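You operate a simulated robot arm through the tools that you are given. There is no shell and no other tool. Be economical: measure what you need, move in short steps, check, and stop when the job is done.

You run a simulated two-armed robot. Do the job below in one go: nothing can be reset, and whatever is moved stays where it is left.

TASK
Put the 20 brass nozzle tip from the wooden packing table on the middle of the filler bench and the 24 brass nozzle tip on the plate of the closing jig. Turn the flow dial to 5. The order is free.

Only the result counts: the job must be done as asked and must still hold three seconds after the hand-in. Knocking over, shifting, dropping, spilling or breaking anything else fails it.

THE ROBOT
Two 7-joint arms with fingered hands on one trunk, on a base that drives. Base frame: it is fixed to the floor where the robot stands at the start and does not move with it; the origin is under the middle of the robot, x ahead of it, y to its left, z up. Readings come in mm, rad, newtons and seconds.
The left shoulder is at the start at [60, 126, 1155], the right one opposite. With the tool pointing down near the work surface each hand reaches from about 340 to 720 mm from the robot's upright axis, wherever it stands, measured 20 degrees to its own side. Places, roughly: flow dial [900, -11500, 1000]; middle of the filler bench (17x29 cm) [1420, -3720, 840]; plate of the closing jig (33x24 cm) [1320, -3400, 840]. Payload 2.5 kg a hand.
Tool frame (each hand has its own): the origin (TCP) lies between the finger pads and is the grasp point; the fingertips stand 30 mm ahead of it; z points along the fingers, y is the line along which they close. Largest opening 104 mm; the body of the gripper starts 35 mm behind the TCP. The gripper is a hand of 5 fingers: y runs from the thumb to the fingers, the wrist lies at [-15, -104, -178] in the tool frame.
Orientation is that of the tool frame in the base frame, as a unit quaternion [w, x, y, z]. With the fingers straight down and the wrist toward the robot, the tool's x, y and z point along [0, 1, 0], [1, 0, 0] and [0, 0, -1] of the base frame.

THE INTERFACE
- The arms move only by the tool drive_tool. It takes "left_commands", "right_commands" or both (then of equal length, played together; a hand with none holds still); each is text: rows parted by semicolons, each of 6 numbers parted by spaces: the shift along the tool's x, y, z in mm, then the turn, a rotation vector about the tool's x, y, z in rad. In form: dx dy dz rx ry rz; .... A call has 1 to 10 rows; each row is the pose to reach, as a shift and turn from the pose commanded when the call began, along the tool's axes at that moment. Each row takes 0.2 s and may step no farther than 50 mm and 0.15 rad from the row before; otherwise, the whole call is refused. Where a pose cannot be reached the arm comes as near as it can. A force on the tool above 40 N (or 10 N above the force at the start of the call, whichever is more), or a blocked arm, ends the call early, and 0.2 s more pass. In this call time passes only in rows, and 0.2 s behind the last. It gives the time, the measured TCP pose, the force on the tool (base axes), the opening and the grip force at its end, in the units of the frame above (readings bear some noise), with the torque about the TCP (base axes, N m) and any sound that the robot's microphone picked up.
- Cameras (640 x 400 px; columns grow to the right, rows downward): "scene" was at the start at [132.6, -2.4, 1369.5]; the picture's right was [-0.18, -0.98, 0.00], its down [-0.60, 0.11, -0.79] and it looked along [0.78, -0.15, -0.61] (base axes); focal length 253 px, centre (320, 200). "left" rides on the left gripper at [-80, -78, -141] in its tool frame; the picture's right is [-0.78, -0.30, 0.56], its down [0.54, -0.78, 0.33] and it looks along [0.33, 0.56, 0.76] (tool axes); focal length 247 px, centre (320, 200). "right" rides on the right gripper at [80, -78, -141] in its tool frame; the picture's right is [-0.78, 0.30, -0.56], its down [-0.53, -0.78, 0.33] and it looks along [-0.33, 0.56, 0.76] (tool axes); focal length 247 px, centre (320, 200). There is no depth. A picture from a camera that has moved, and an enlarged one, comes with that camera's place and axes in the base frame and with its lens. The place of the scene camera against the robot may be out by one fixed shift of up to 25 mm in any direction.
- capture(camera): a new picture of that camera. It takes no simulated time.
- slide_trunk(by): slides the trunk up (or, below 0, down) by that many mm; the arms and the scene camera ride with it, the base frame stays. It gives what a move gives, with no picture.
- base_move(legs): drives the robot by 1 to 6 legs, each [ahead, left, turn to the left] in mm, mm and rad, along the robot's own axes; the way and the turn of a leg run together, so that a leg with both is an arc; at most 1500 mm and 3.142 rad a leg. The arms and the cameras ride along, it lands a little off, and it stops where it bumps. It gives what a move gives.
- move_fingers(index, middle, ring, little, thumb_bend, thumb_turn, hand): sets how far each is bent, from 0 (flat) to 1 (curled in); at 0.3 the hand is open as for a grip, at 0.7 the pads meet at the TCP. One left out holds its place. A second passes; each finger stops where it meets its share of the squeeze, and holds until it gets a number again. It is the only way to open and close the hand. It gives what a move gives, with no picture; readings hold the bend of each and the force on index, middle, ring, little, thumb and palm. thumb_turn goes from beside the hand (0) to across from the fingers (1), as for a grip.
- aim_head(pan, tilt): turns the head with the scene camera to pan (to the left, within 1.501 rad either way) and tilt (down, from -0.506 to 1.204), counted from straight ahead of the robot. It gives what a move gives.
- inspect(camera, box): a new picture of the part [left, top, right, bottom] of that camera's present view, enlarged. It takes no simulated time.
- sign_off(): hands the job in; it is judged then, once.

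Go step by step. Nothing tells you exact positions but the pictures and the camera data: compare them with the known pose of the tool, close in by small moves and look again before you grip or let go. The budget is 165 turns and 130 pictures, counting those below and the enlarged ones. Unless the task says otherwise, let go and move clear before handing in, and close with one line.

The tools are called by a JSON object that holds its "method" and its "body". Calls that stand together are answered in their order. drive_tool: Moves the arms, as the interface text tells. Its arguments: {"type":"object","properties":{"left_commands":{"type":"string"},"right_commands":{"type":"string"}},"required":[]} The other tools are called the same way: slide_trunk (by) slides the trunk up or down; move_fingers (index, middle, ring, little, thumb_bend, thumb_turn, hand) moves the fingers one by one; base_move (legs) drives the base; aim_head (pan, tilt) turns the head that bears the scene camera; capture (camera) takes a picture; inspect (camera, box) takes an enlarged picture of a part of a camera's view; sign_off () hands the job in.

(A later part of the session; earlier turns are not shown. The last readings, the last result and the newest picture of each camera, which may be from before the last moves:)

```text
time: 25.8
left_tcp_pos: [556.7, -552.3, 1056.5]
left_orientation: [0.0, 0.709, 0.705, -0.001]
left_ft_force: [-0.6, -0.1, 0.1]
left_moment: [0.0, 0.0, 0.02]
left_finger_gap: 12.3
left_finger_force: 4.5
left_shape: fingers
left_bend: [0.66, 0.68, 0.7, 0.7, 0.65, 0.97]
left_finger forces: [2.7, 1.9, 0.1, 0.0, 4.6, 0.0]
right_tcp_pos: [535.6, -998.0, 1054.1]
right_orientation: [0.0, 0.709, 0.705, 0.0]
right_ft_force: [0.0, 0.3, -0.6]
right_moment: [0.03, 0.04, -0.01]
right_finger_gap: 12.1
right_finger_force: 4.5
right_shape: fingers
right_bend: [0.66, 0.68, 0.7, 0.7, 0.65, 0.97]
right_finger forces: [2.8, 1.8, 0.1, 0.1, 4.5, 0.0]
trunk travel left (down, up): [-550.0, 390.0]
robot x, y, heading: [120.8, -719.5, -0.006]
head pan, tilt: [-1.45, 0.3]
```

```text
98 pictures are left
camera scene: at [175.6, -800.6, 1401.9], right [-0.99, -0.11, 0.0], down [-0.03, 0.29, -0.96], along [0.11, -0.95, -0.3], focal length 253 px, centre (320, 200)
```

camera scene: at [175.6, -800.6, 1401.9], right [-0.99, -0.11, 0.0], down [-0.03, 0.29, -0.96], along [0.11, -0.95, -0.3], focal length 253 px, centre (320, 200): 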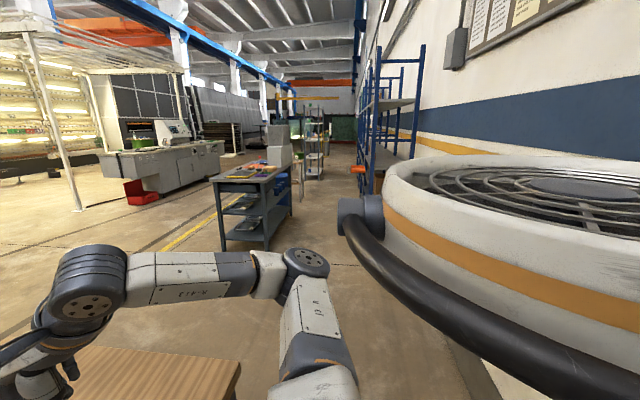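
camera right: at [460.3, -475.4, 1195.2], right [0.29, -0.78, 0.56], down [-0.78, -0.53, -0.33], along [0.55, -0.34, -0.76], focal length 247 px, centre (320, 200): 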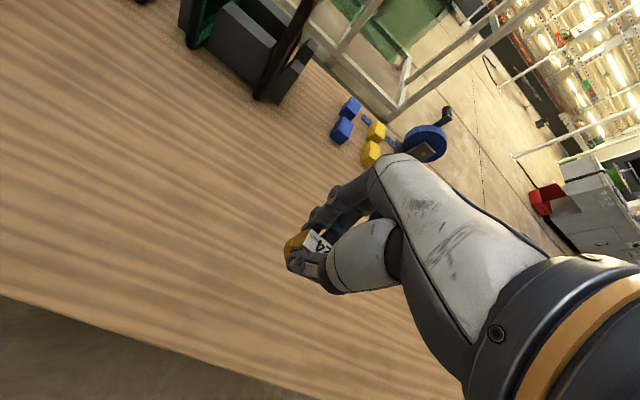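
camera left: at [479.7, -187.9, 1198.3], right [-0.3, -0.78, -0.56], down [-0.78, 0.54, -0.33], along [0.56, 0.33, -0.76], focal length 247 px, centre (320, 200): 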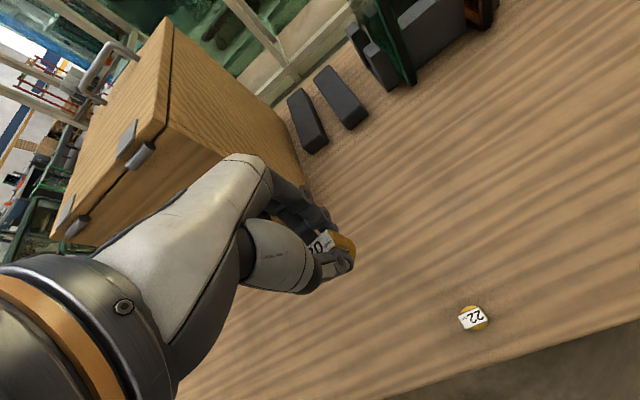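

The drum is part of my own body: it moved with me. The way right is clear, so I'll drive on and look at the bench more closely.

{"method": "base_move", "body": {"legs": [[0, -1200, 0]]}}

{"method": "aim_head", "body": {"pan": -0.85, "tilt": 0.4}}

{"method": "capture", "body": {"camera": "scene"}}

```text
time: 31.9
left_tcp_pos: [551.1, -1751.9, 1054.9]
left_orientation: [0.0, 0.707, 0.708, -0.002]
left_ft_force: [0.0, -0.3, -0.6]
left_moment: [-0.02, -0.01, 0.01]
left_finger_gap: 12.2
left_finger_force: 4.8
left_shape: fingers
left_bend: [0.66, 0.68, 0.7, 0.7, 0.65, 0.97]
left_finger forces: [2.8, 1.8, 0.1, 0.0, 4.7, 0.0]
right_tcp_pos: [531.0, -2195.4, 1055.0]
right_orientation: [0.0, 0.708, 0.706, 0.0]
right_ft_force: [-0.2, 0.0, -0.4]
right_moment: [0.0, 0.0, -0.02]
right_finger_gap: 12.2
right_finger_force: 4.9
right_shape: fingers
right_bend: [0.66, 0.68, 0.7, 0.7, 0.65, 0.97]
right_finger forces: [2.6, 1.8, 0.0, 0.1, 4.5, 0.0]
trunk travel left (down, up): [-550.0, 390.0]
robot x, y, heading: [116.3, -1920.2, 0.004]
head pan, tilt: [-1.45, 0.3]
```

```text
time: 32.9
left_tcp_pos: [550.8, -1750.5, 1056.1]
left_orientation: [0.0, 0.707, 0.707, -0.001]
left_ft_force: [-0.7, -0.4, -0.7]
left_moment: [0.0, -0.01, 0.04]
left_finger_gap: 11.9
left_finger_force: 4.6
left_shape: fingers
left_bend: [0.66, 0.68, 0.7, 0.7, 0.65, 0.97]
left_finger forces: [2.7, 1.8, 0.0, 0.1, 4.5, 0.0]
right_tcp_pos: [531.2, -2196.9, 1055.0]
right_orientation: [-0.001, 0.708, 0.706, 0.0]
right_ft_force: [0.3, 0.3, -1.2]
right_moment: [0.01, 0.02, -0.02]
right_finger_gap: 12.1
right_finger_force: 4.4
right_shape: fingers
right_bend: [0.66, 0.68, 0.7, 0.7, 0.65, 0.97]
right_finger forces: [2.8, 1.7, 0.0, 0.0, 4.5, 0.0]
trunk travel left (down, up): [-550.0, 390.0]
robot x, y, heading: [110.7, -1920.5, 0.002]
head pan, tilt: [-0.85, 0.4]
```

```text
97 pictures are left
camera scene: at [221.4, -1977.8, 1392.6], right [-0.75, -0.66, 0.0], down [-0.26, 0.29, -0.92], along [0.61, -0.69, -0.39], focal length 253 px, centre (320, 200)
```

scene: 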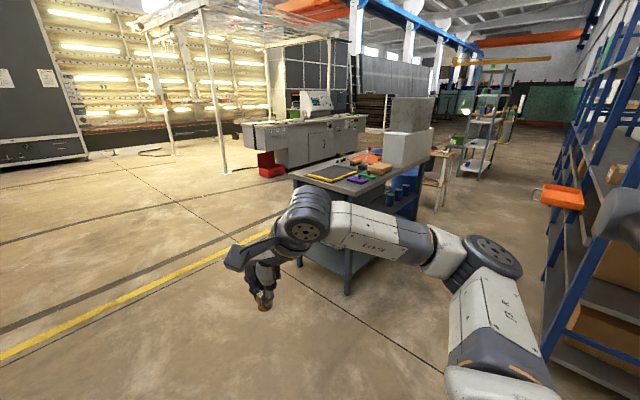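

{"method": "inspect", "body": {"camera": "scene", "box": [280, 80, 460, 220]}}

```text
2.86 times, centred on (370, 150) of scene
camera zoom: at [221.4, -1977.8, 1392.6], right [-0.75, -0.66, 0.0], down [-0.26, 0.29, -0.92], along [0.61, -0.69, -0.39], focal length 723 px, centre (177, 343)
```

zoom: 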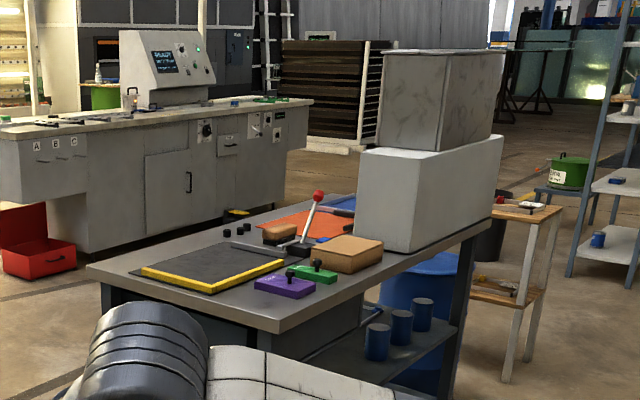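

The plate with the yellow border is the closing jig's, at about (1340, -3390). The free side of the bench is +x, so I'll drive round to x≈2200, turn to face the bench, and look again.

{"method": "base_move", "body": {"legs": [[1500, -100, 0], [600, -100, 0], [0, 0, -3.14]]}}

{"method": "aim_head", "body": {"pan": 0.8, "tilt": 0.4}}

{"method": "capture", "body": {"camera": "scene"}}

```text
refused: leg 1 is longer than a leg can be; nothing moved
```

```text
time: 34.5
left_tcp_pos: [551.0, -1750.4, 1056.9]
left_orientation: [0.0, 0.708, 0.707, -0.001]
left_ft_force: [-0.2, -0.6, -0.5]
left_moment: [0.0, 0.0, -0.01]
left_finger_gap: 12.3
left_finger_force: 4.7
left_shape: fingers
left_bend: [0.66, 0.68, 0.7, 0.7, 0.65, 0.97]
left_finger forces: [2.7, 1.7, 0.0, 0.0, 4.6, 0.1]
right_tcp_pos: [531.6, -2197.4, 1054.5]
right_orientation: [0.0, 0.708, 0.706, 0.0]
right_ft_force: [0.7, -0.4, -1.5]
right_moment: [0.01, -0.01, 0.0]
right_finger_gap: 12.1
right_finger_force: 4.3
right_shape: fingers
right_bend: [0.66, 0.68, 0.7, 0.7, 0.65, 0.97]
right_finger forces: [2.8, 1.7, 0.1, 0.0, 4.5, 0.1]
trunk travel left (down, up): [-550.0, 390.0]
robot x, y, heading: [110.0, -1919.6, -0.004]
head pan, tilt: [0.799, 0.4]
```

```text
95 pictures are left
camera scene: at [225.1, -1841.8, 1392.6], right [0.72, -0.7, 0.0], down [-0.27, -0.28, -0.92], along [0.64, 0.66, -0.39], focal length 253 px, centre (320, 200)
```

scene: 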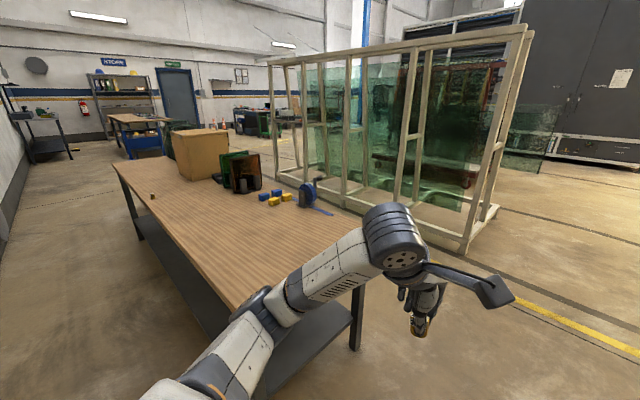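

Leg too long; I'll split it. The frame's foot at about (2570, -1375) is clear of my turning place.

{"method": "base_move", "body": {"legs": [[1050, -150, 0], [1050, -100, 0], [0, 0, -3.14]]}}

{"method": "capture", "body": {"camera": "scene"}}

```text
time: 52.4
left_tcp_pos: [1776.0, -2324.1, 1056.5]
left_orientation: [-0.001, 0.719, -0.695, -0.001]
left_ft_force: [0.2, -0.3, -1.7]
left_moment: [-0.03, -0.01, -0.02]
left_finger_gap: 11.6
left_finger_force: 3.6
left_shape: fingers
left_bend: [0.67, 0.69, 0.7, 0.7, 0.66, 0.97]
left_finger forces: [2.6, 1.2, 0.0, 0.1, 3.6, 0.0]
right_tcp_pos: [1779.3, -1877.9, 1055.6]
right_orientation: [0.0, 0.719, -0.695, 0.0]
right_ft_force: [0.2, -0.5, -1.7]
right_moment: [-0.02, 0.0, -0.01]
right_finger_gap: 11.8
right_finger_force: 3.6
right_shape: fingers
right_bend: [0.66, 0.69, 0.7, 0.7, 0.66, 0.97]
right_finger forces: [2.4, 1.1, 0.0, 0.0, 3.6, 0.0]
trunk travel left (down, up): [-550.0, 390.0]
robot x, y, heading: [2207.6, -2138.3, -3.108]
head pan, tilt: [0.799, 0.4]
```

```text
94 pictures are left
camera scene: at [2113.5, -2194.2, 1392.6], right [-0.74, 0.67, 0.0], down [0.26, 0.29, -0.92], along [-0.62, -0.68, -0.39], focal length 253 px, centre (320, 200)
```

scene: 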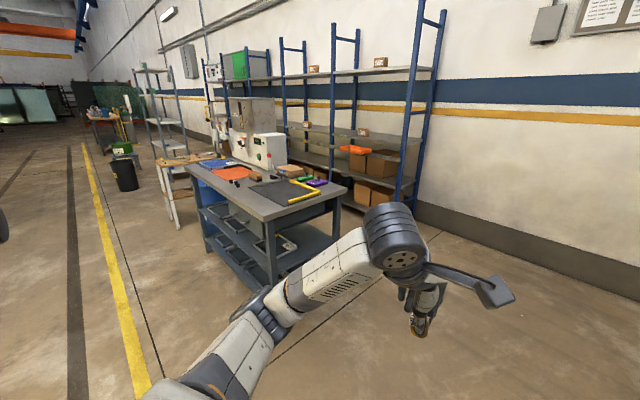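

The grip forces have slipped slightly, from 4.5 to 3.6 N, so I'll firm up both hands and check the tips and the bench.

{"method": "move_fingers", "body": {"hand": "left", "index": 0.75, "middle": 0.75, "thumb_bend": 0.75}}

{"method": "move_fingers", "body": {"hand": "right", "index": 0.75, "middle": 0.75, "thumb_bend": 0.75}}

{"method": "inspect", "body": {"camera": "left", "box": [240, 140, 400, 340]}}

{"method": "inspect", "body": {"camera": "right", "box": [240, 140, 400, 340]}}

{"method": "inspect", "body": {"camera": "scene", "box": [180, 90, 360, 240]}}

```text
time: 53.4
left_tcp_pos: [1775.9, -2323.8, 1055.8]
left_orientation: [-0.001, 0.719, -0.695, 0.0]
left_ft_force: [0.4, -0.3, -1.6]
left_moment: [0.02, -0.02, 0.01]
left_finger_gap: 10.6
left_finger_force: 13.3
left_shape: fingers
left_bend: [0.73, 0.74, 0.7, 0.7, 0.66, 0.95]
left_finger forces: [9.3, 4.0, 0.0, 0.0, 12.6, 0.1]
right_tcp_pos: [1779.8, -1877.6, 1054.0]
right_orientation: [-0.001, 0.719, -0.695, 0.0]
right_ft_force: [0.5, 0.5, -1.5]
right_moment: [-0.02, -0.03, -0.01]
right_finger_gap: 11.9
right_finger_force: 3.7
right_shape: fingers
right_bend: [0.66, 0.69, 0.7, 0.7, 0.66, 0.97]
right_finger forces: [2.5, 1.0, 0.1, 0.1, 3.7, 0.1]
trunk travel left (down, up): [-550.0, 390.0]
robot x, y, heading: [2210.5, -2138.2, -3.112]
head pan, tilt: [0.799, 0.4]
```

```text
time: 54.4
left_tcp_pos: [1776.1, -2323.9, 1057.0]
left_orientation: [-0.002, 0.719, -0.695, 0.0]
left_ft_force: [-0.4, 0.7, -1.6]
left_moment: [0.01, 0.01, 0.02]
left_finger_gap: 10.5
left_finger_force: 12.9
left_shape: fingers
left_bend: [0.73, 0.74, 0.7, 0.7, 0.66, 0.95]
left_finger forces: [9.3, 3.9, 0.0, 0.0, 12.5, 0.0]
right_tcp_pos: [1780.1, -1877.6, 1054.0]
right_orientation: [0.0, 0.718, -0.696, 0.0]
right_ft_force: [-0.4, 0.3, -0.7]
right_moment: [-0.04, 0.01, 0.02]
right_finger_gap: 10.8
right_finger_force: 12.9
right_shape: fingers
right_bend: [0.72, 0.74, 0.7, 0.7, 0.66, 0.95]
right_finger forces: [8.8, 4.0, 0.1, 0.0, 12.4, 0.1]
trunk travel left (down, up): [-550.0, 390.0]
robot x, y, heading: [2209.1, -2137.9, -3.106]
head pan, tilt: [0.799, 0.4]
```

```text
2.00 times, centred on (320, 240) of left
camera zoom: at [1850.1, -2240.6, 1198.2], right [0.27, 0.79, -0.56], down [0.8, -0.51, -0.33], along [-0.54, -0.35, -0.76], focal length 494 px, centre (320, 120)
```

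zoom: 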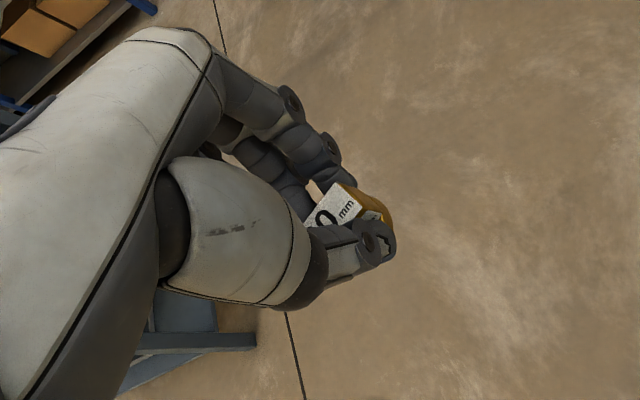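

```text
2.00 times, centred on (320, 240) of right
camera zoom: at [1860.2, -1955.8, 1195.1], right [-0.32, 0.77, 0.56], down [0.76, 0.56, -0.33], along [-0.57, 0.32, -0.76], focal length 494 px, centre (320, 120)
```

zoom: 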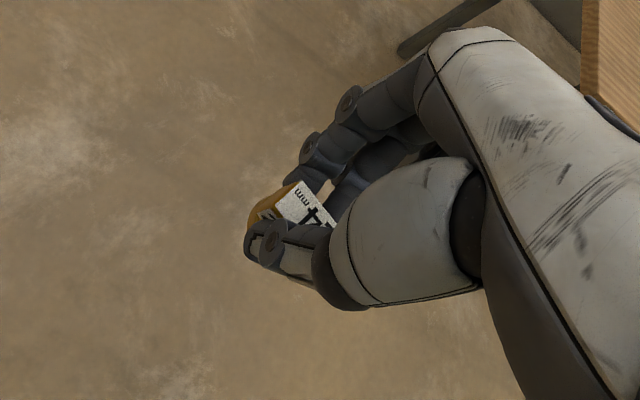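

```text
2.67 times, centred on (270, 165) of scene
camera zoom: at [2113.5, -2194.2, 1392.6], right [-0.74, 0.67, 0.0], down [0.26, 0.29, -0.92], along [-0.62, -0.68, -0.39], focal length 675 px, centre (453, 293)
```

zoom: 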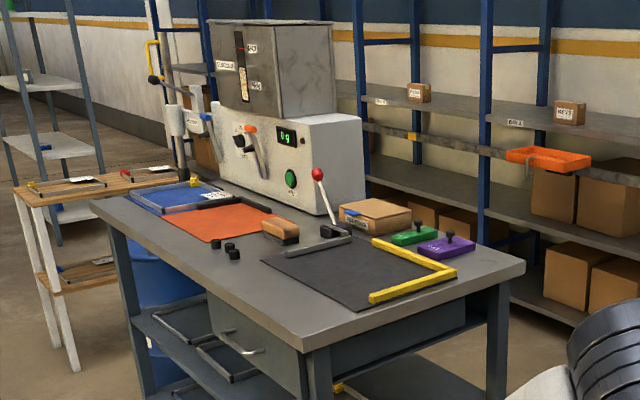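

Both tips are held at about 12.5 N. The target patch (1420, -3720) is the gray area in front of the filler machine, near some knobs and a brush. I'll move alongside the bench for a clear look.

{"method": "base_move", "body": {"legs": [[0, 0, -0.033], [0, 1420, 0]]}}

{"method": "aim_head", "body": {"pan": 0, "tilt": 0.6}}

{"method": "capture", "body": {"camera": "scene"}}

```text
time: 61.8
left_tcp_pos: [1788.1, -3729.6, 1056.6]
left_orientation: [-0.002, 0.715, -0.699, 0.0]
left_ft_force: [-0.2, 0.2, -0.7]
left_moment: [0.0, 0.0, 0.0]
left_finger_gap: 10.4
left_finger_force: 13.0
left_shape: fingers
left_bend: [0.73, 0.74, 0.7, 0.7, 0.66, 0.95]
left_finger forces: [9.6, 3.9, 0.0, 0.0, 12.6, 0.1]
right_tcp_pos: [1797.6, -3283.4, 1055.0]
right_orientation: [0.0, 0.714, -0.7, -0.001]
right_ft_force: [0.6, -0.1, -1.0]
right_moment: [0.0, 0.02, -0.01]
right_finger_gap: 10.9
right_finger_force: 12.4
right_shape: fingers
right_bend: [0.72, 0.74, 0.7, 0.7, 0.66, 0.95]
right_finger forces: [8.8, 4.0, 0.0, 0.1, 12.6, 0.0]
trunk travel left (down, up): [-550.0, 390.0]
robot x, y, heading: [2220.7, -3549.7, -3.123]
head pan, tilt: [0.799, 0.4]
```

```text
time: 62.9
left_tcp_pos: [1790.1, -3731.1, 1056.2]
left_orientation: [-0.002, 0.715, -0.699, 0.0]
left_ft_force: [-0.1, -0.5, -1.0]
left_moment: [-0.02, 0.0, -0.01]
left_finger_gap: 10.6
left_finger_force: 13.0
left_shape: fingers
left_bend: [0.73, 0.74, 0.7, 0.7, 0.66, 0.95]
left_finger forces: [9.7, 3.8, 0.0, 0.0, 12.7, 0.0]
right_tcp_pos: [1799.3, -3284.2, 1055.1]
right_orientation: [0.0, 0.714, -0.7, 0.001]
right_ft_force: [-0.5, -0.3, -1.4]
right_moment: [-0.03, -0.04, -0.06]
right_finger_gap: 10.8
right_finger_force: 12.5
right_shape: fingers
right_bend: [0.72, 0.74, 0.7, 0.7, 0.66, 0.95]
right_finger forces: [8.8, 3.9, 0.0, 0.0, 12.4, 0.0]
trunk travel left (down, up): [-550.0, 390.0]
robot x, y, heading: [2221.9, -3549.5, -3.123]
head pan, tilt: [0.0, 0.6]
```

```text
90 pictures are left
camera scene: at [2102.5, -3539.0, 1374.4], right [-0.02, 1.0, 0.0], down [0.56, 0.01, -0.83], along [-0.82, -0.02, -0.56], focal length 253 px, centre (320, 200)
```

scene: 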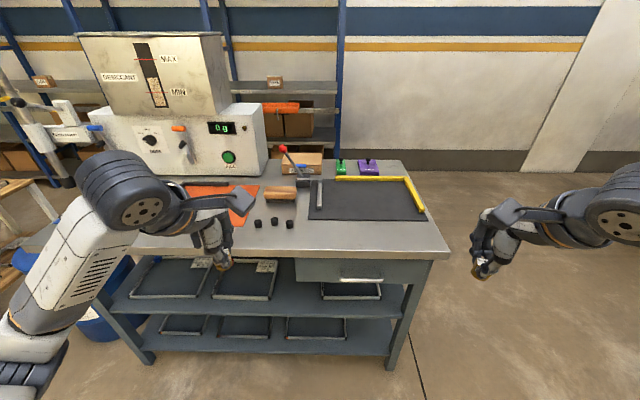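

The view is good. I'll zoom on the target patch.

{"method": "inspect", "body": {"camera": "scene", "box": [170, 150, 330, 260]}}

{"method": "inspect", "body": {"camera": "scene", "box": [270, 140, 450, 260]}}

```text
3.64 times, centred on (250, 205) of scene
camera zoom: at [2102.5, -3539.0, 1374.4], right [-0.02, 1.0, 0.0], down [0.56, 0.01, -0.83], along [-0.82, -0.02, -0.56], focal length 921 px, centre (574, 182)
```

zoom: 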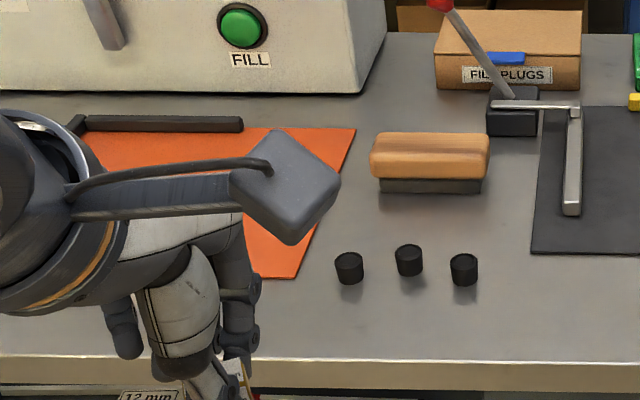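

```text
3.33 times, centred on (360, 200) of scene
camera zoom: at [2102.5, -3539.0, 1374.4], right [-0.02, 1.0, 0.0], down [0.56, 0.01, -0.83], along [-0.82, -0.02, -0.56], focal length 844 px, centre (187, 200)
```

zoom: 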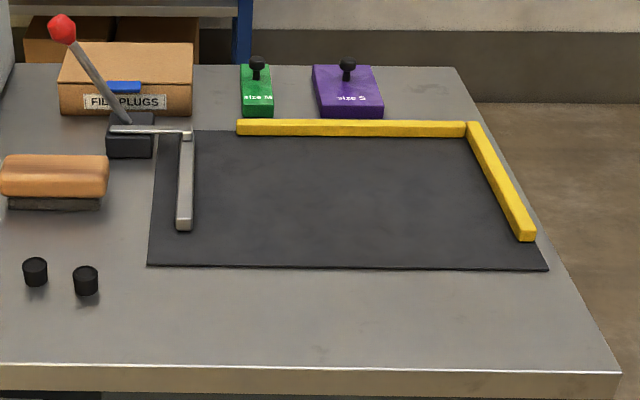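

There's a free spot between the brush (x ≤ 1342) and the knobs (x ≥ 1460): about (1402, -3728) for 20, so the thumb passes between two knobs. For 24, the middle of the black plate at about (1330, -3400). Driving in.

{"method": "base_move", "body": {"legs": [[0, 0, -0.018], [280, 0, 0]]}}

{"method": "aim_head", "body": {"pan": 0, "tilt": 0.85}}

{"method": "capture", "body": {"camera": "scene"}}

{"method": "capture", "body": {"camera": "left"}}

{"method": "capture", "body": {"camera": "right"}}

```text
time: 65.2
left_tcp_pos: [1512.1, -3724.7, 1055.4]
left_orientation: [-0.001, 0.71, -0.704, 0.0]
left_ft_force: [-0.1, 0.2, -1.3]
left_moment: [0.02, 0.03, 0.02]
left_finger_gap: 10.4
left_finger_force: 13.9
left_shape: fingers
left_bend: [0.73, 0.74, 0.7, 0.7, 0.66, 0.95]
left_finger forces: [9.5, 3.9, 0.1, 0.1, 12.6, 0.0]
right_tcp_pos: [1528.2, -3277.9, 1053.8]
right_orientation: [0.001, 0.709, -0.705, 0.0]
right_ft_force: [-1.1, 0.1, -1.2]
right_moment: [-0.03, 0.0, -0.01]
right_finger_gap: 10.8
right_finger_force: 12.4
right_shape: fingers
right_bend: [0.72, 0.74, 0.7, 0.7, 0.66, 0.95]
right_finger forces: [8.7, 3.9, 0.0, 0.0, 12.5, 0.0]
trunk travel left (down, up): [-550.0, 390.0]
robot x, y, heading: [1947.8, -3549.9, -3.133]
head pan, tilt: [0.0, 0.6]
```

```text
time: 65.9
left_tcp_pos: [1512.1, -3725.7, 1057.1]
left_orientation: [-0.002, 0.709, -0.705, 0.0]
left_ft_force: [0.1, 0.1, -1.7]
left_moment: [0.03, -0.01, 0.0]
left_finger_gap: 10.5
left_finger_force: 13.2
left_shape: fingers
left_bend: [0.73, 0.74, 0.7, 0.7, 0.66, 0.95]
left_finger forces: [9.5, 3.8, 0.0, 0.1, 12.6, 0.0]
right_tcp_pos: [1529.8, -3279.1, 1054.3]
right_orientation: [0.0, 0.709, -0.705, 0.001]
right_ft_force: [-0.1, 0.2, -1.2]
right_moment: [-0.01, 0.01, -0.02]
right_finger_gap: 11.0
right_finger_force: 13.0
right_shape: fingers
right_bend: [0.72, 0.74, 0.7, 0.7, 0.66, 0.95]
right_finger forces: [8.8, 4.0, 0.0, 0.1, 12.5, 0.1]
trunk travel left (down, up): [-550.0, 390.0]
robot x, y, heading: [1952.9, -3550.1, -3.136]
head pan, tilt: [0.0, 0.85]
```

```text
87 pictures are left
camera scene: at [1838.9, -3538.2, 1353.5], right [-0.01, 1.0, 0.0], down [0.75, 0.0, -0.66], along [-0.66, 0.0, -0.75], focal length 253 px, centre (320, 200)
```

scene: 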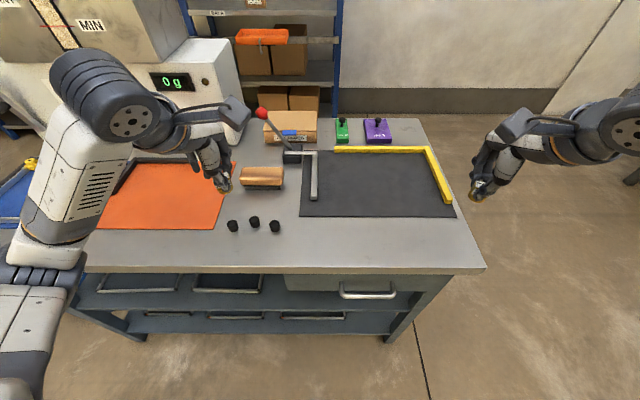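

```text
86 pictures are left
camera left: at [1588.8, -3643.8, 1198.3], right [0.29, 0.78, -0.56], down [0.78, -0.53, -0.33], along [-0.55, -0.34, -0.76], focal length 247 px, centre (320, 200)
```

left: 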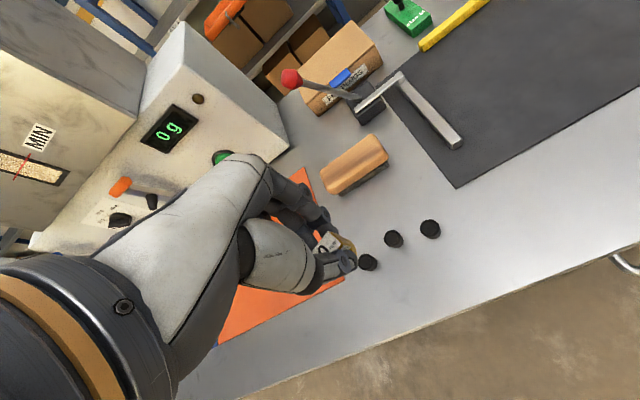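

```text
85 pictures are left
camera right: at [1606.9, -3359.3, 1195.1], right [-0.3, 0.77, 0.56], down [0.77, 0.54, -0.33], along [-0.56, 0.33, -0.76], focal length 247 px, centre (320, 200)
```

right: 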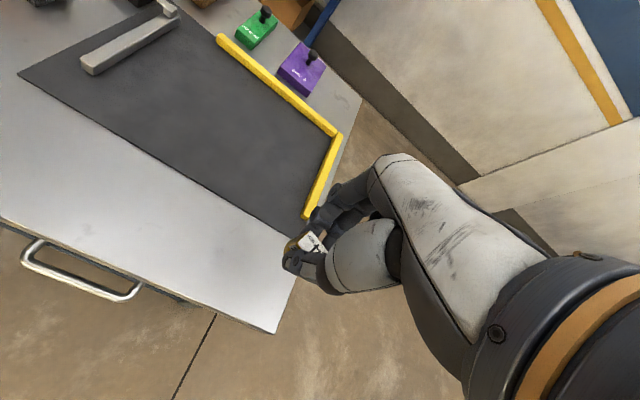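

Let me check the tips' tilt in the hands before lowering.

{"method": "inspect", "body": {"camera": "left", "box": [290, 210, 380, 290]}}

{"method": "inspect", "body": {"camera": "right", "box": [260, 210, 350, 290]}}

{"method": "inspect", "body": {"camera": "scene", "box": [180, 140, 260, 200]}}

{"method": "inspect", "body": {"camera": "scene", "box": [440, 140, 520, 210]}}

```text
5.00 times, centred on (335, 250) of left
camera zoom: at [1588.8, -3643.8, 1198.3], right [0.29, 0.78, -0.56], down [0.78, -0.53, -0.33], along [-0.55, -0.34, -0.76], focal length 1235 px, centre (245, -50)
```

zoom: 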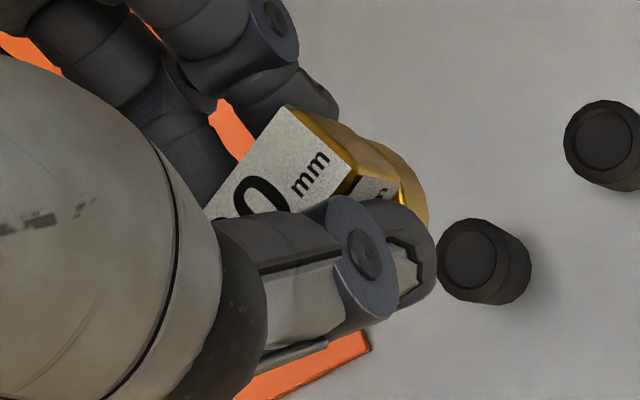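

```text
5.00 times, centred on (305, 250) of right
camera zoom: at [1606.9, -3359.3, 1195.1], right [-0.3, 0.77, 0.56], down [0.77, 0.54, -0.33], along [-0.56, 0.33, -0.76], focal length 1235 px, centre (395, -50)
```

zoom: 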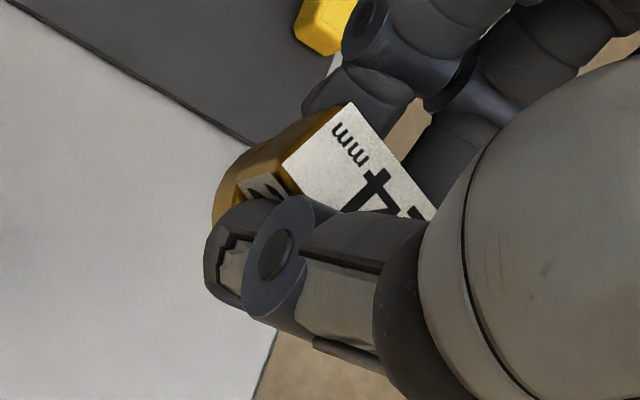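

```text
6.67 times, centred on (220, 170) of scene
camera zoom: at [1838.9, -3538.2, 1353.5], right [-0.01, 1.0, 0.0], down [0.75, 0.0, -0.66], along [-0.66, 0.0, -0.75], focal length 1688 px, centre (987, 400)
```

zoom: 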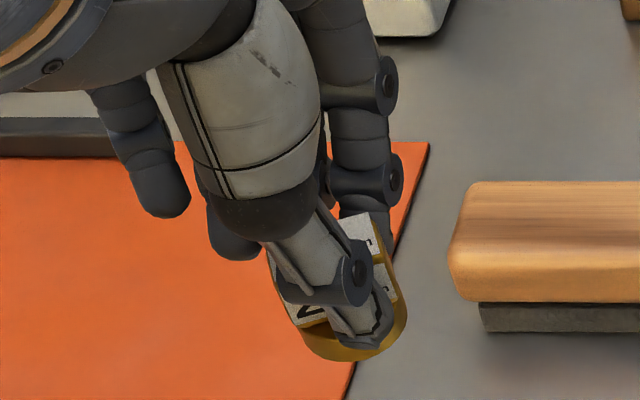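

```text
5.71 times, centred on (480, 175) of scene
camera zoom: at [1838.9, -3538.2, 1353.5], right [-0.01, 1.0, 0.0], down [0.75, 0.0, -0.66], along [-0.66, 0.0, -0.75], focal length 1447 px, centre (-594, 343)
```

zoom: 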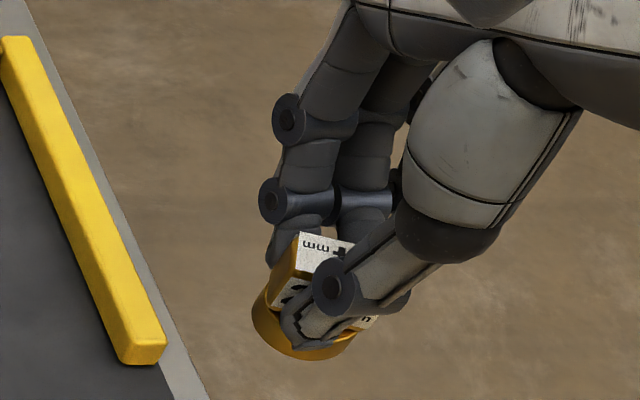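

The tips have swung in the grip by about 28° about the closing axis, in mirrored directions. I'll move above the targets and lean the hands by about 0.48 rad to level the flanges, then check.

{"method": "drive_tool", "body": {"left_commands": "2 18 15 0 0.08 0;4 36 30 0 0.16 0;6 54 45 0 0.24 0;8 72 60 0 0.32 0;10 90 80 0 0.40 0;13 107 100 0 0.48 0", "right_commands": "20 33 15 0 -0.08 0;40 66 30 0 -0.16 0;60 100 45 0 -0.24 0;80 133 60 0 -0.32 0;100 166 80 0 -0.40 0;121 200 100 0 -0.48 0"}}

{"method": "capture", "body": {"camera": "scene"}}

{"method": "capture", "body": {"camera": "left"}}

{"method": "capture", "body": {"camera": "right"}}

```text
time: 67.3
left_tcp_pos: [1405.5, -3738.0, 956.2]
left_orientation: [0.167, 0.689, -0.685, 0.169]
left_ft_force: [0.2, 0.1, -1.2]
left_moment: [0.01, 0.03, -0.01]
left_finger_gap: 10.6
left_finger_force: 13.1
left_shape: fingers
left_bend: [0.73, 0.74, 0.7, 0.7, 0.66, 0.95]
left_finger forces: [9.2, 3.6, 0.0, 0.0, 12.6, 0.0]
right_tcp_pos: [1329.6, -3400.5, 952.9]
right_orientation: [-0.168, 0.689, -0.685, -0.17]
right_ft_force: [-0.1, 0.7, -1.2]
right_moment: [0.0, -0.02, -0.02]
right_finger_gap: 10.6
right_finger_force: 12.7
right_shape: fingers
right_bend: [0.73, 0.74, 0.7, 0.7, 0.66, 0.95]
right_finger forces: [9.2, 3.7, 0.1, 0.0, 12.5, 0.1]
trunk travel left (down, up): [-550.0, 390.0]
robot x, y, heading: [1953.3, -3556.3, -3.138]
head pan, tilt: [0.0, 0.85]
```

```text
80 pictures are left
camera scene: at [1838.4, -3538.7, 1353.4], right [-0.01, 1.0, 0.0], down [0.75, 0.0, -0.66], along [-0.66, 0.0, -0.75], focal length 253 px, centre (320, 200)
```

scene: 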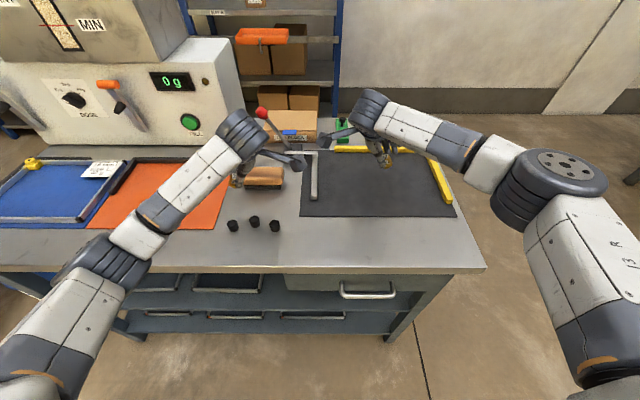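

```text
79 pictures are left
camera left: at [1481.5, -3601.7, 1045.4], right [0.29, 0.43, -0.85], down [0.78, -0.62, -0.05], along [-0.55, -0.65, -0.52], focal length 247 px, centre (320, 200)
```

left: 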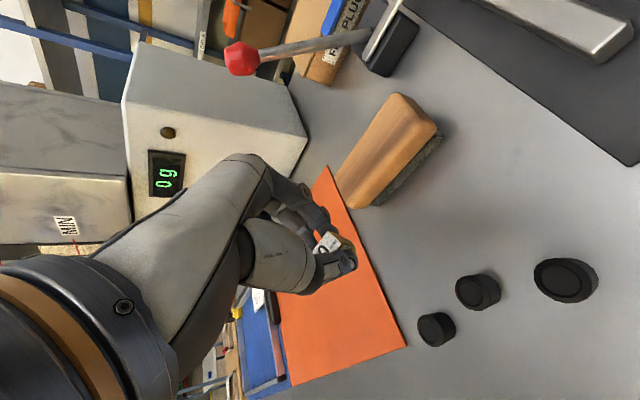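

```text
78 pictures are left
camera right: at [1408.0, -3537.7, 1039.6], right [-0.3, 0.43, 0.85], down [0.77, 0.63, -0.05], along [-0.56, 0.65, -0.52], focal length 247 px, centre (320, 200)
```

right: 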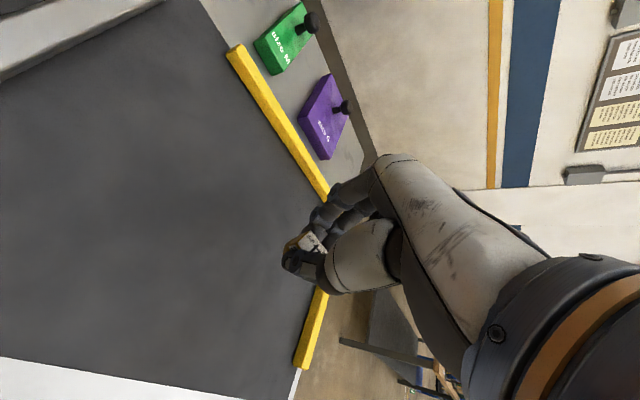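

{"method": "inspect", "body": {"camera": "scene", "box": [210, 130, 310, 210]}}

{"method": "inspect", "body": {"camera": "scene", "box": [340, 120, 430, 190]}}

{"method": "inspect", "body": {"camera": "left", "box": [290, 210, 380, 290]}}

```text
5.00 times, centred on (260, 170) of scene
camera zoom: at [1838.4, -3538.7, 1353.4], right [-0.01, 1.0, 0.0], down [0.75, 0.0, -0.66], along [-0.66, 0.0, -0.75], focal length 1266 px, centre (620, 350)
```

zoom: 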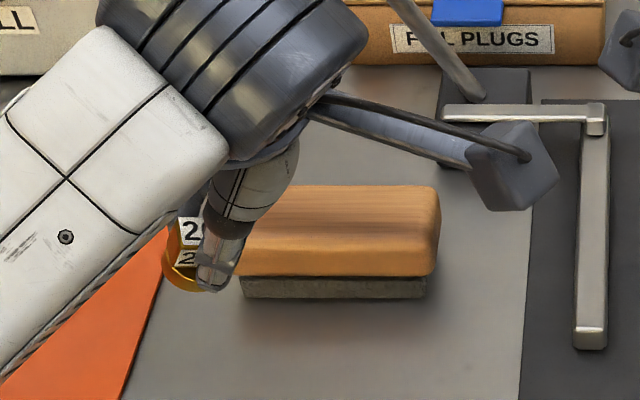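

```text
5.71 times, centred on (385, 155) of scene
camera zoom: at [1838.4, -3538.7, 1353.4], right [-0.01, 1.0, 0.0], down [0.75, 0.0, -0.66], along [-0.66, 0.0, -0.75], focal length 1447 px, centre (-51, 457)
```

zoom: 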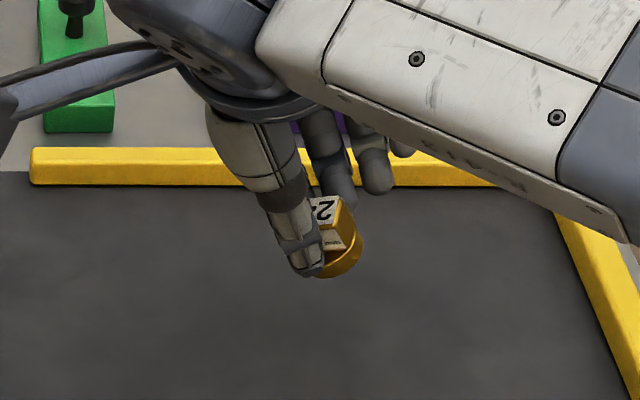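

```text
5.00 times, centred on (335, 250) of left
camera zoom: at [1481.5, -3601.7, 1045.4], right [0.29, 0.43, -0.85], down [0.78, -0.62, -0.05], along [-0.55, -0.65, -0.52], focal length 1235 px, centre (245, -50)
```

zoom: 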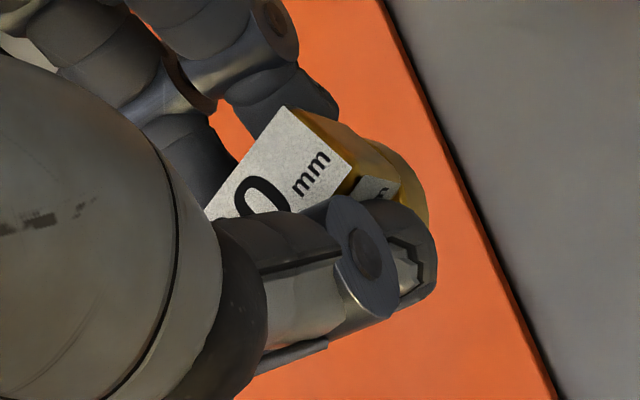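

Rechecking with the block's vertical edges: they run along the tool axis, so the tips are yawed rather than tilted, and leaning was wrong. I'll undo the lean and check again.

{"method": "drive_tool", "body": {"left_commands": "0 0 0 0 -0.12 0;0 0 0 0 -0.24 0;0 0 0 0 -0.36 0;0 0 0 0 -0.48 0", "right_commands": "0 0 0 0 0.12 0;0 0 0 0 0.24 0;0 0 0 0 0.36 0;0 0 0 0 0.48 0"}}

{"method": "inspect", "body": {"camera": "scene", "box": [210, 130, 310, 210]}}

{"method": "inspect", "body": {"camera": "scene", "box": [340, 120, 430, 190]}}

{"method": "capture", "body": {"camera": "left"}}

{"method": "capture", "body": {"camera": "right"}}

```text
time: 68.3
left_tcp_pos: [1405.8, -3738.3, 956.3]
left_orientation: [0.0, 0.709, -0.705, -0.001]
left_ft_force: [0.5, 0.1, -1.7]
left_moment: [0.02, 0.0, 0.05]
left_finger_gap: 10.3
left_finger_force: 12.8
left_shape: fingers
left_bend: [0.73, 0.74, 0.7, 0.7, 0.66, 0.95]
left_finger forces: [9.2, 3.8, 0.1, 0.0, 12.6, 0.0]
right_tcp_pos: [1328.9, -3402.1, 953.6]
right_orientation: [0.001, 0.709, -0.705, 0.001]
right_ft_force: [-0.4, -0.2, -1.7]
right_moment: [-0.01, 0.04, 0.04]
right_finger_gap: 10.4
right_finger_force: 12.2
right_shape: fingers
right_bend: [0.73, 0.74, 0.7, 0.7, 0.66, 0.95]
right_finger forces: [9.1, 3.9, 0.0, 0.0, 12.6, 0.1]
trunk travel left (down, up): [-550.0, 390.0]
robot x, y, heading: [1952.8, -3553.8, -3.132]
head pan, tilt: [0.0, 0.85]
```

```text
5.00 times, centred on (260, 170) of scene
camera zoom: at [1839.0, -3538.1, 1353.5], right [-0.01, 1.0, 0.0], down [0.75, 0.0, -0.66], along [-0.66, 0.0, -0.75], focal length 1266 px, centre (620, 350)
```

zoom: 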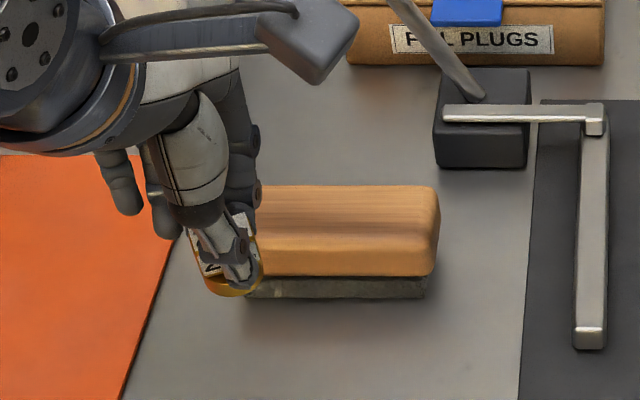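

```text
5.71 times, centred on (385, 155) of scene
camera zoom: at [1839.0, -3538.1, 1353.5], right [-0.01, 1.0, 0.0], down [0.75, 0.0, -0.66], along [-0.66, 0.0, -0.75], focal length 1447 px, centre (-51, 457)
```

zoom: 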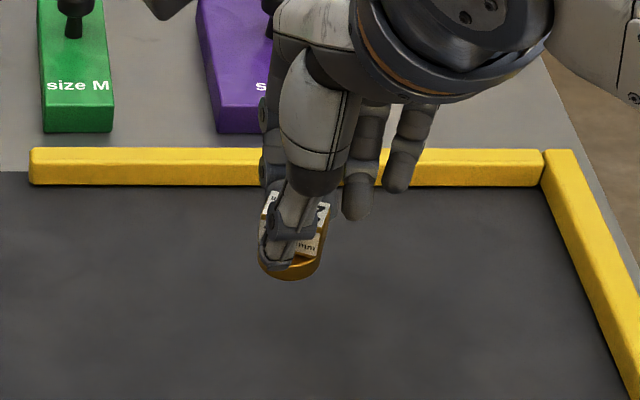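

```text
72 pictures are left
camera left: at [1482.1, -3657.5, 1098.4], right [0.29, 0.78, -0.55], down [0.78, -0.53, -0.33], along [-0.55, -0.34, -0.76], focal length 247 px, centre (320, 200)
```

left: 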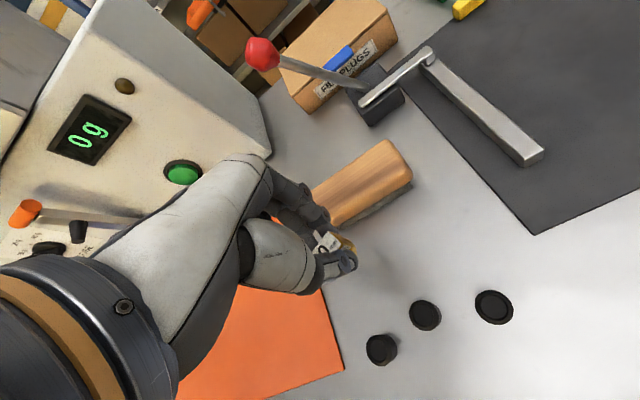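

```text
71 pictures are left
camera right: at [1408.0, -3481.4, 1094.5], right [-0.3, 0.78, 0.56], down [0.77, 0.54, -0.33], along [-0.56, 0.33, -0.76], focal length 247 px, centre (320, 200)
```

right: 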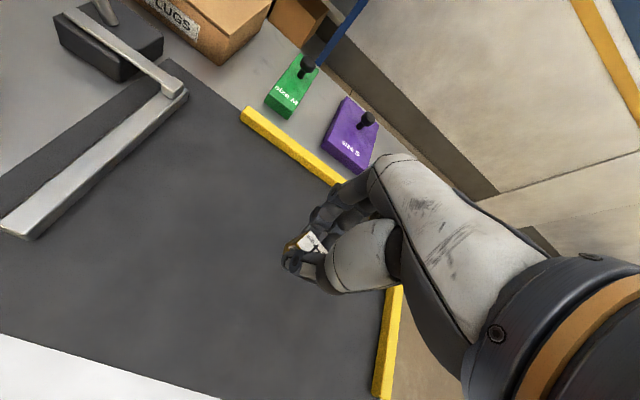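

Both flanges look level now. I'll lower both, nudging the left to (1415, -3743) to centre it between the brush and the knobs.

{"method": "drive_tool", "body": {"left_commands": "5 -9 20 0 0 0;5 -9 40 0 0 0;5 -9 52 0 0 0;5 -9 60 0 0 0", "right_commands": "0 0 20 0 0 0;0 0 40 0 0 0;0 0 50 0 0 0;0 0 56 0 0 0"}}

{"method": "capture", "body": {"camera": "left"}}

{"method": "inspect", "body": {"camera": "scene", "box": [210, 140, 310, 240]}}

{"method": "inspect", "body": {"camera": "scene", "box": [340, 120, 430, 220]}}

```text
time: 69.3
left_tcp_pos: [1415.9, -3742.2, 896.5]
left_orientation: [-0.001, 0.709, -0.705, 0.0]
left_ft_force: [0.0, 0.0, -1.4]
left_moment: [0.0, 0.02, -0.01]
left_finger_gap: 10.4
left_finger_force: 12.4
left_shape: fingers
left_bend: [0.73, 0.74, 0.7, 0.7, 0.66, 0.95]
left_finger forces: [9.1, 3.8, 0.0, 0.0, 12.6, 0.1]
right_tcp_pos: [1329.3, -3400.7, 897.2]
right_orientation: [-0.001, 0.709, -0.705, 0.001]
right_ft_force: [0.2, -0.1, -0.8]
right_moment: [0.01, 0.01, 0.0]
right_finger_gap: 10.4
right_finger_force: 13.4
right_shape: fingers
right_bend: [0.73, 0.74, 0.7, 0.7, 0.66, 0.95]
right_finger forces: [9.0, 4.0, 0.1, 0.1, 12.7, 0.0]
trunk travel left (down, up): [-550.0, 390.0]
robot x, y, heading: [1950.9, -3553.0, -3.134]
head pan, tilt: [0.0, 0.85]
```

```text
70 pictures are left
camera left: at [1491.4, -3661.1, 1038.5], right [0.29, 0.78, -0.56], down [0.78, -0.53, -0.33], along [-0.55, -0.34, -0.76], focal length 247 px, centre (320, 200)
```

left: 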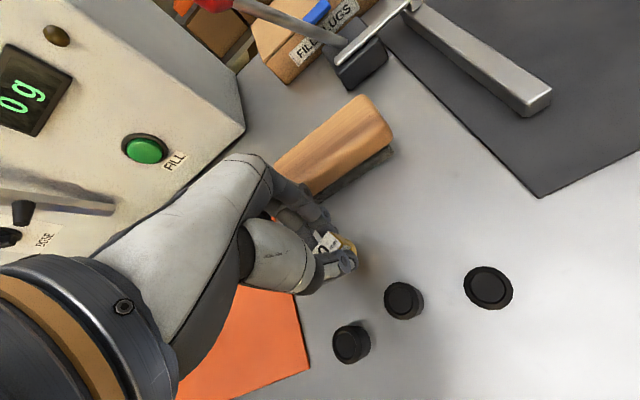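

```text
4.00 times, centred on (260, 190) of scene
camera zoom: at [1838.9, -3538.2, 1353.5], right [-0.01, 1.0, 0.0], down [0.75, 0.0, -0.66], along [-0.66, 0.0, -0.75], focal length 1013 px, centre (560, 240)
```

zoom: 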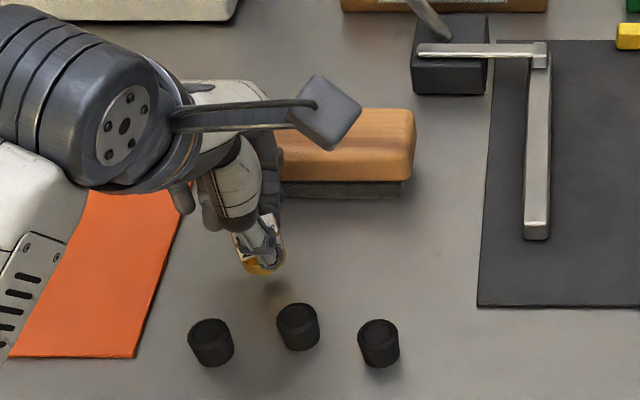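

```text
4.00 times, centred on (385, 170) of scene
camera zoom: at [1838.9, -3538.2, 1353.5], right [-0.01, 1.0, 0.0], down [0.75, 0.0, -0.66], along [-0.66, 0.0, -0.75], focal length 1013 px, centre (60, 320)
```

zoom: 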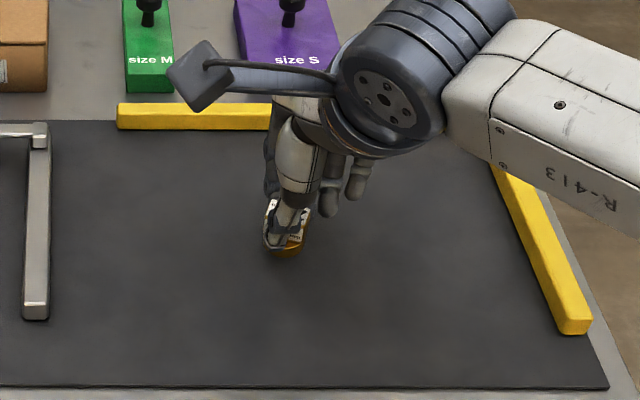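

Still a small gap below the tips. I'll go on in small steps.

{"method": "drive_tool", "body": {"left_commands": "0 0 3 0 0 0;0 0 6 0 0 0", "right_commands": "0 0 3 0 0 0;0 0 6 0 0 0"}}

{"method": "drive_tool", "body": {"left_commands": "0 0 2 0 0 0", "right_commands": "0 0 2 0 0 0"}}

{"method": "drive_tool", "body": {"left_commands": "0 0 2 0 0 0", "right_commands": "0 0 2 0 0 0"}}

{"method": "inspect", "body": {"camera": "scene", "box": [210, 140, 310, 240]}}

{"method": "inspect", "body": {"camera": "scene", "box": [340, 120, 430, 220]}}

```text
time: 69.9
left_tcp_pos: [1415.8, -3744.0, 891.5]
left_orientation: [0.0, 0.71, -0.705, -0.001]
left_ft_force: [0.3, 0.1, -1.5]
left_moment: [-0.02, -0.01, 0.0]
left_finger_gap: 10.4
left_finger_force: 12.6
left_shape: fingers
left_bend: [0.73, 0.74, 0.7, 0.7, 0.66, 0.95]
left_finger forces: [9.1, 3.8, 0.0, 0.1, 12.7, 0.0]
right_tcp_pos: [1328.4, -3400.1, 892.7]
right_orientation: [-0.001, 0.709, -0.705, 0.0]
right_ft_force: [-0.5, 0.4, -0.4]
right_moment: [0.02, -0.01, -0.03]
right_finger_gap: 10.5
right_finger_force: 13.1
right_shape: fingers
right_bend: [0.73, 0.74, 0.7, 0.7, 0.66, 0.95]
right_finger forces: [9.0, 3.9, 0.0, 0.1, 12.7, 0.0]
trunk travel left (down, up): [-550.0, 390.0]
robot x, y, heading: [1946.7, -3549.5, -3.14]
head pan, tilt: [0.0, 0.85]
```

```text
time: 70.3
left_tcp_pos: [1415.6, -3742.7, 888.7]
left_orientation: [-0.002, 0.71, -0.704, 0.0]
left_ft_force: [-0.5, -0.4, -1.6]
left_moment: [0.0, 0.02, -0.02]
left_finger_gap: 10.4
left_finger_force: 12.8
left_shape: fingers
left_bend: [0.73, 0.74, 0.7, 0.7, 0.66, 0.95]
left_finger forces: [9.1, 3.8, 0.0, 0.0, 12.6, 0.1]
right_tcp_pos: [1328.7, -3400.9, 890.9]
right_orientation: [0.0, 0.708, -0.706, 0.0]
right_ft_force: [0.2, 0.7, -1.3]
right_moment: [-0.03, 0.01, 0.01]
right_finger_gap: 10.7
right_finger_force: 12.8
right_shape: fingers
right_bend: [0.73, 0.74, 0.7, 0.7, 0.66, 0.95]
right_finger forces: [9.1, 4.0, 0.1, 0.0, 12.6, 0.0]
trunk travel left (down, up): [-550.0, 390.0]
robot x, y, heading: [1949.5, -3550.2, -3.136]
head pan, tilt: [0.0, 0.85]
```

```text
time: 70.7
left_tcp_pos: [1414.9, -3743.0, 886.6]
left_orientation: [-0.001, 0.709, -0.705, 0.001]
left_ft_force: [0.2, -0.5, -0.4]
left_moment: [-0.01, 0.05, -0.01]
left_finger_gap: 10.3
left_finger_force: 12.8
left_shape: fingers
left_bend: [0.73, 0.74, 0.7, 0.7, 0.66, 0.95]
left_finger forces: [9.1, 3.8, 0.0, 0.0, 12.7, 0.0]
right_tcp_pos: [1328.8, -3399.9, 889.0]
right_orientation: [0.0, 0.709, -0.705, 0.0]
right_ft_force: [-0.4, -0.4, -0.7]
right_moment: [0.01, 0.02, -0.01]
right_finger_gap: 10.7
right_finger_force: 12.6
right_shape: fingers
right_bend: [0.73, 0.74, 0.7, 0.7, 0.66, 0.95]
right_finger forces: [9.0, 4.0, 0.1, 0.1, 12.6, 0.0]
trunk travel left (down, up): [-550.0, 390.0]
robot x, y, heading: [1950.8, -3552.5, -3.136]
head pan, tilt: [0.0, 0.85]
```

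```text
4.00 times, centred on (260, 190) of scene
camera zoom: at [1838.9, -3538.2, 1353.5], right [-0.01, 1.0, 0.0], down [0.75, 0.0, -0.66], along [-0.66, 0.0, -0.75], focal length 1013 px, centre (560, 240)
```

zoom: 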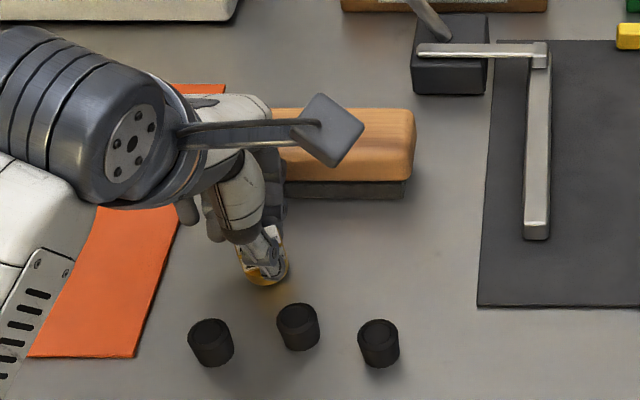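

```text
4.00 times, centred on (385, 170) of scene
camera zoom: at [1838.9, -3538.2, 1353.5], right [-0.01, 1.0, 0.0], down [0.75, 0.0, -0.66], along [-0.66, 0.0, -0.75], focal length 1013 px, centre (60, 320)
```

zoom: 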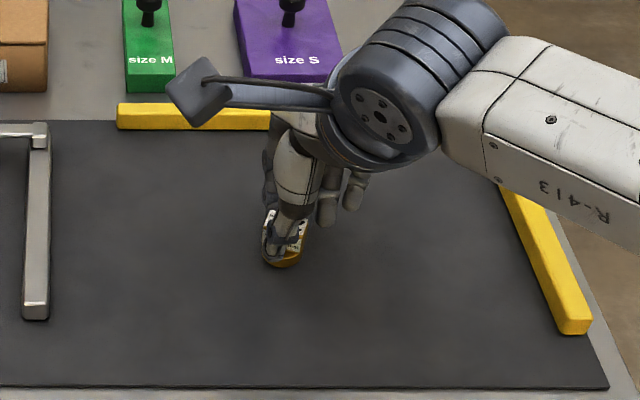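

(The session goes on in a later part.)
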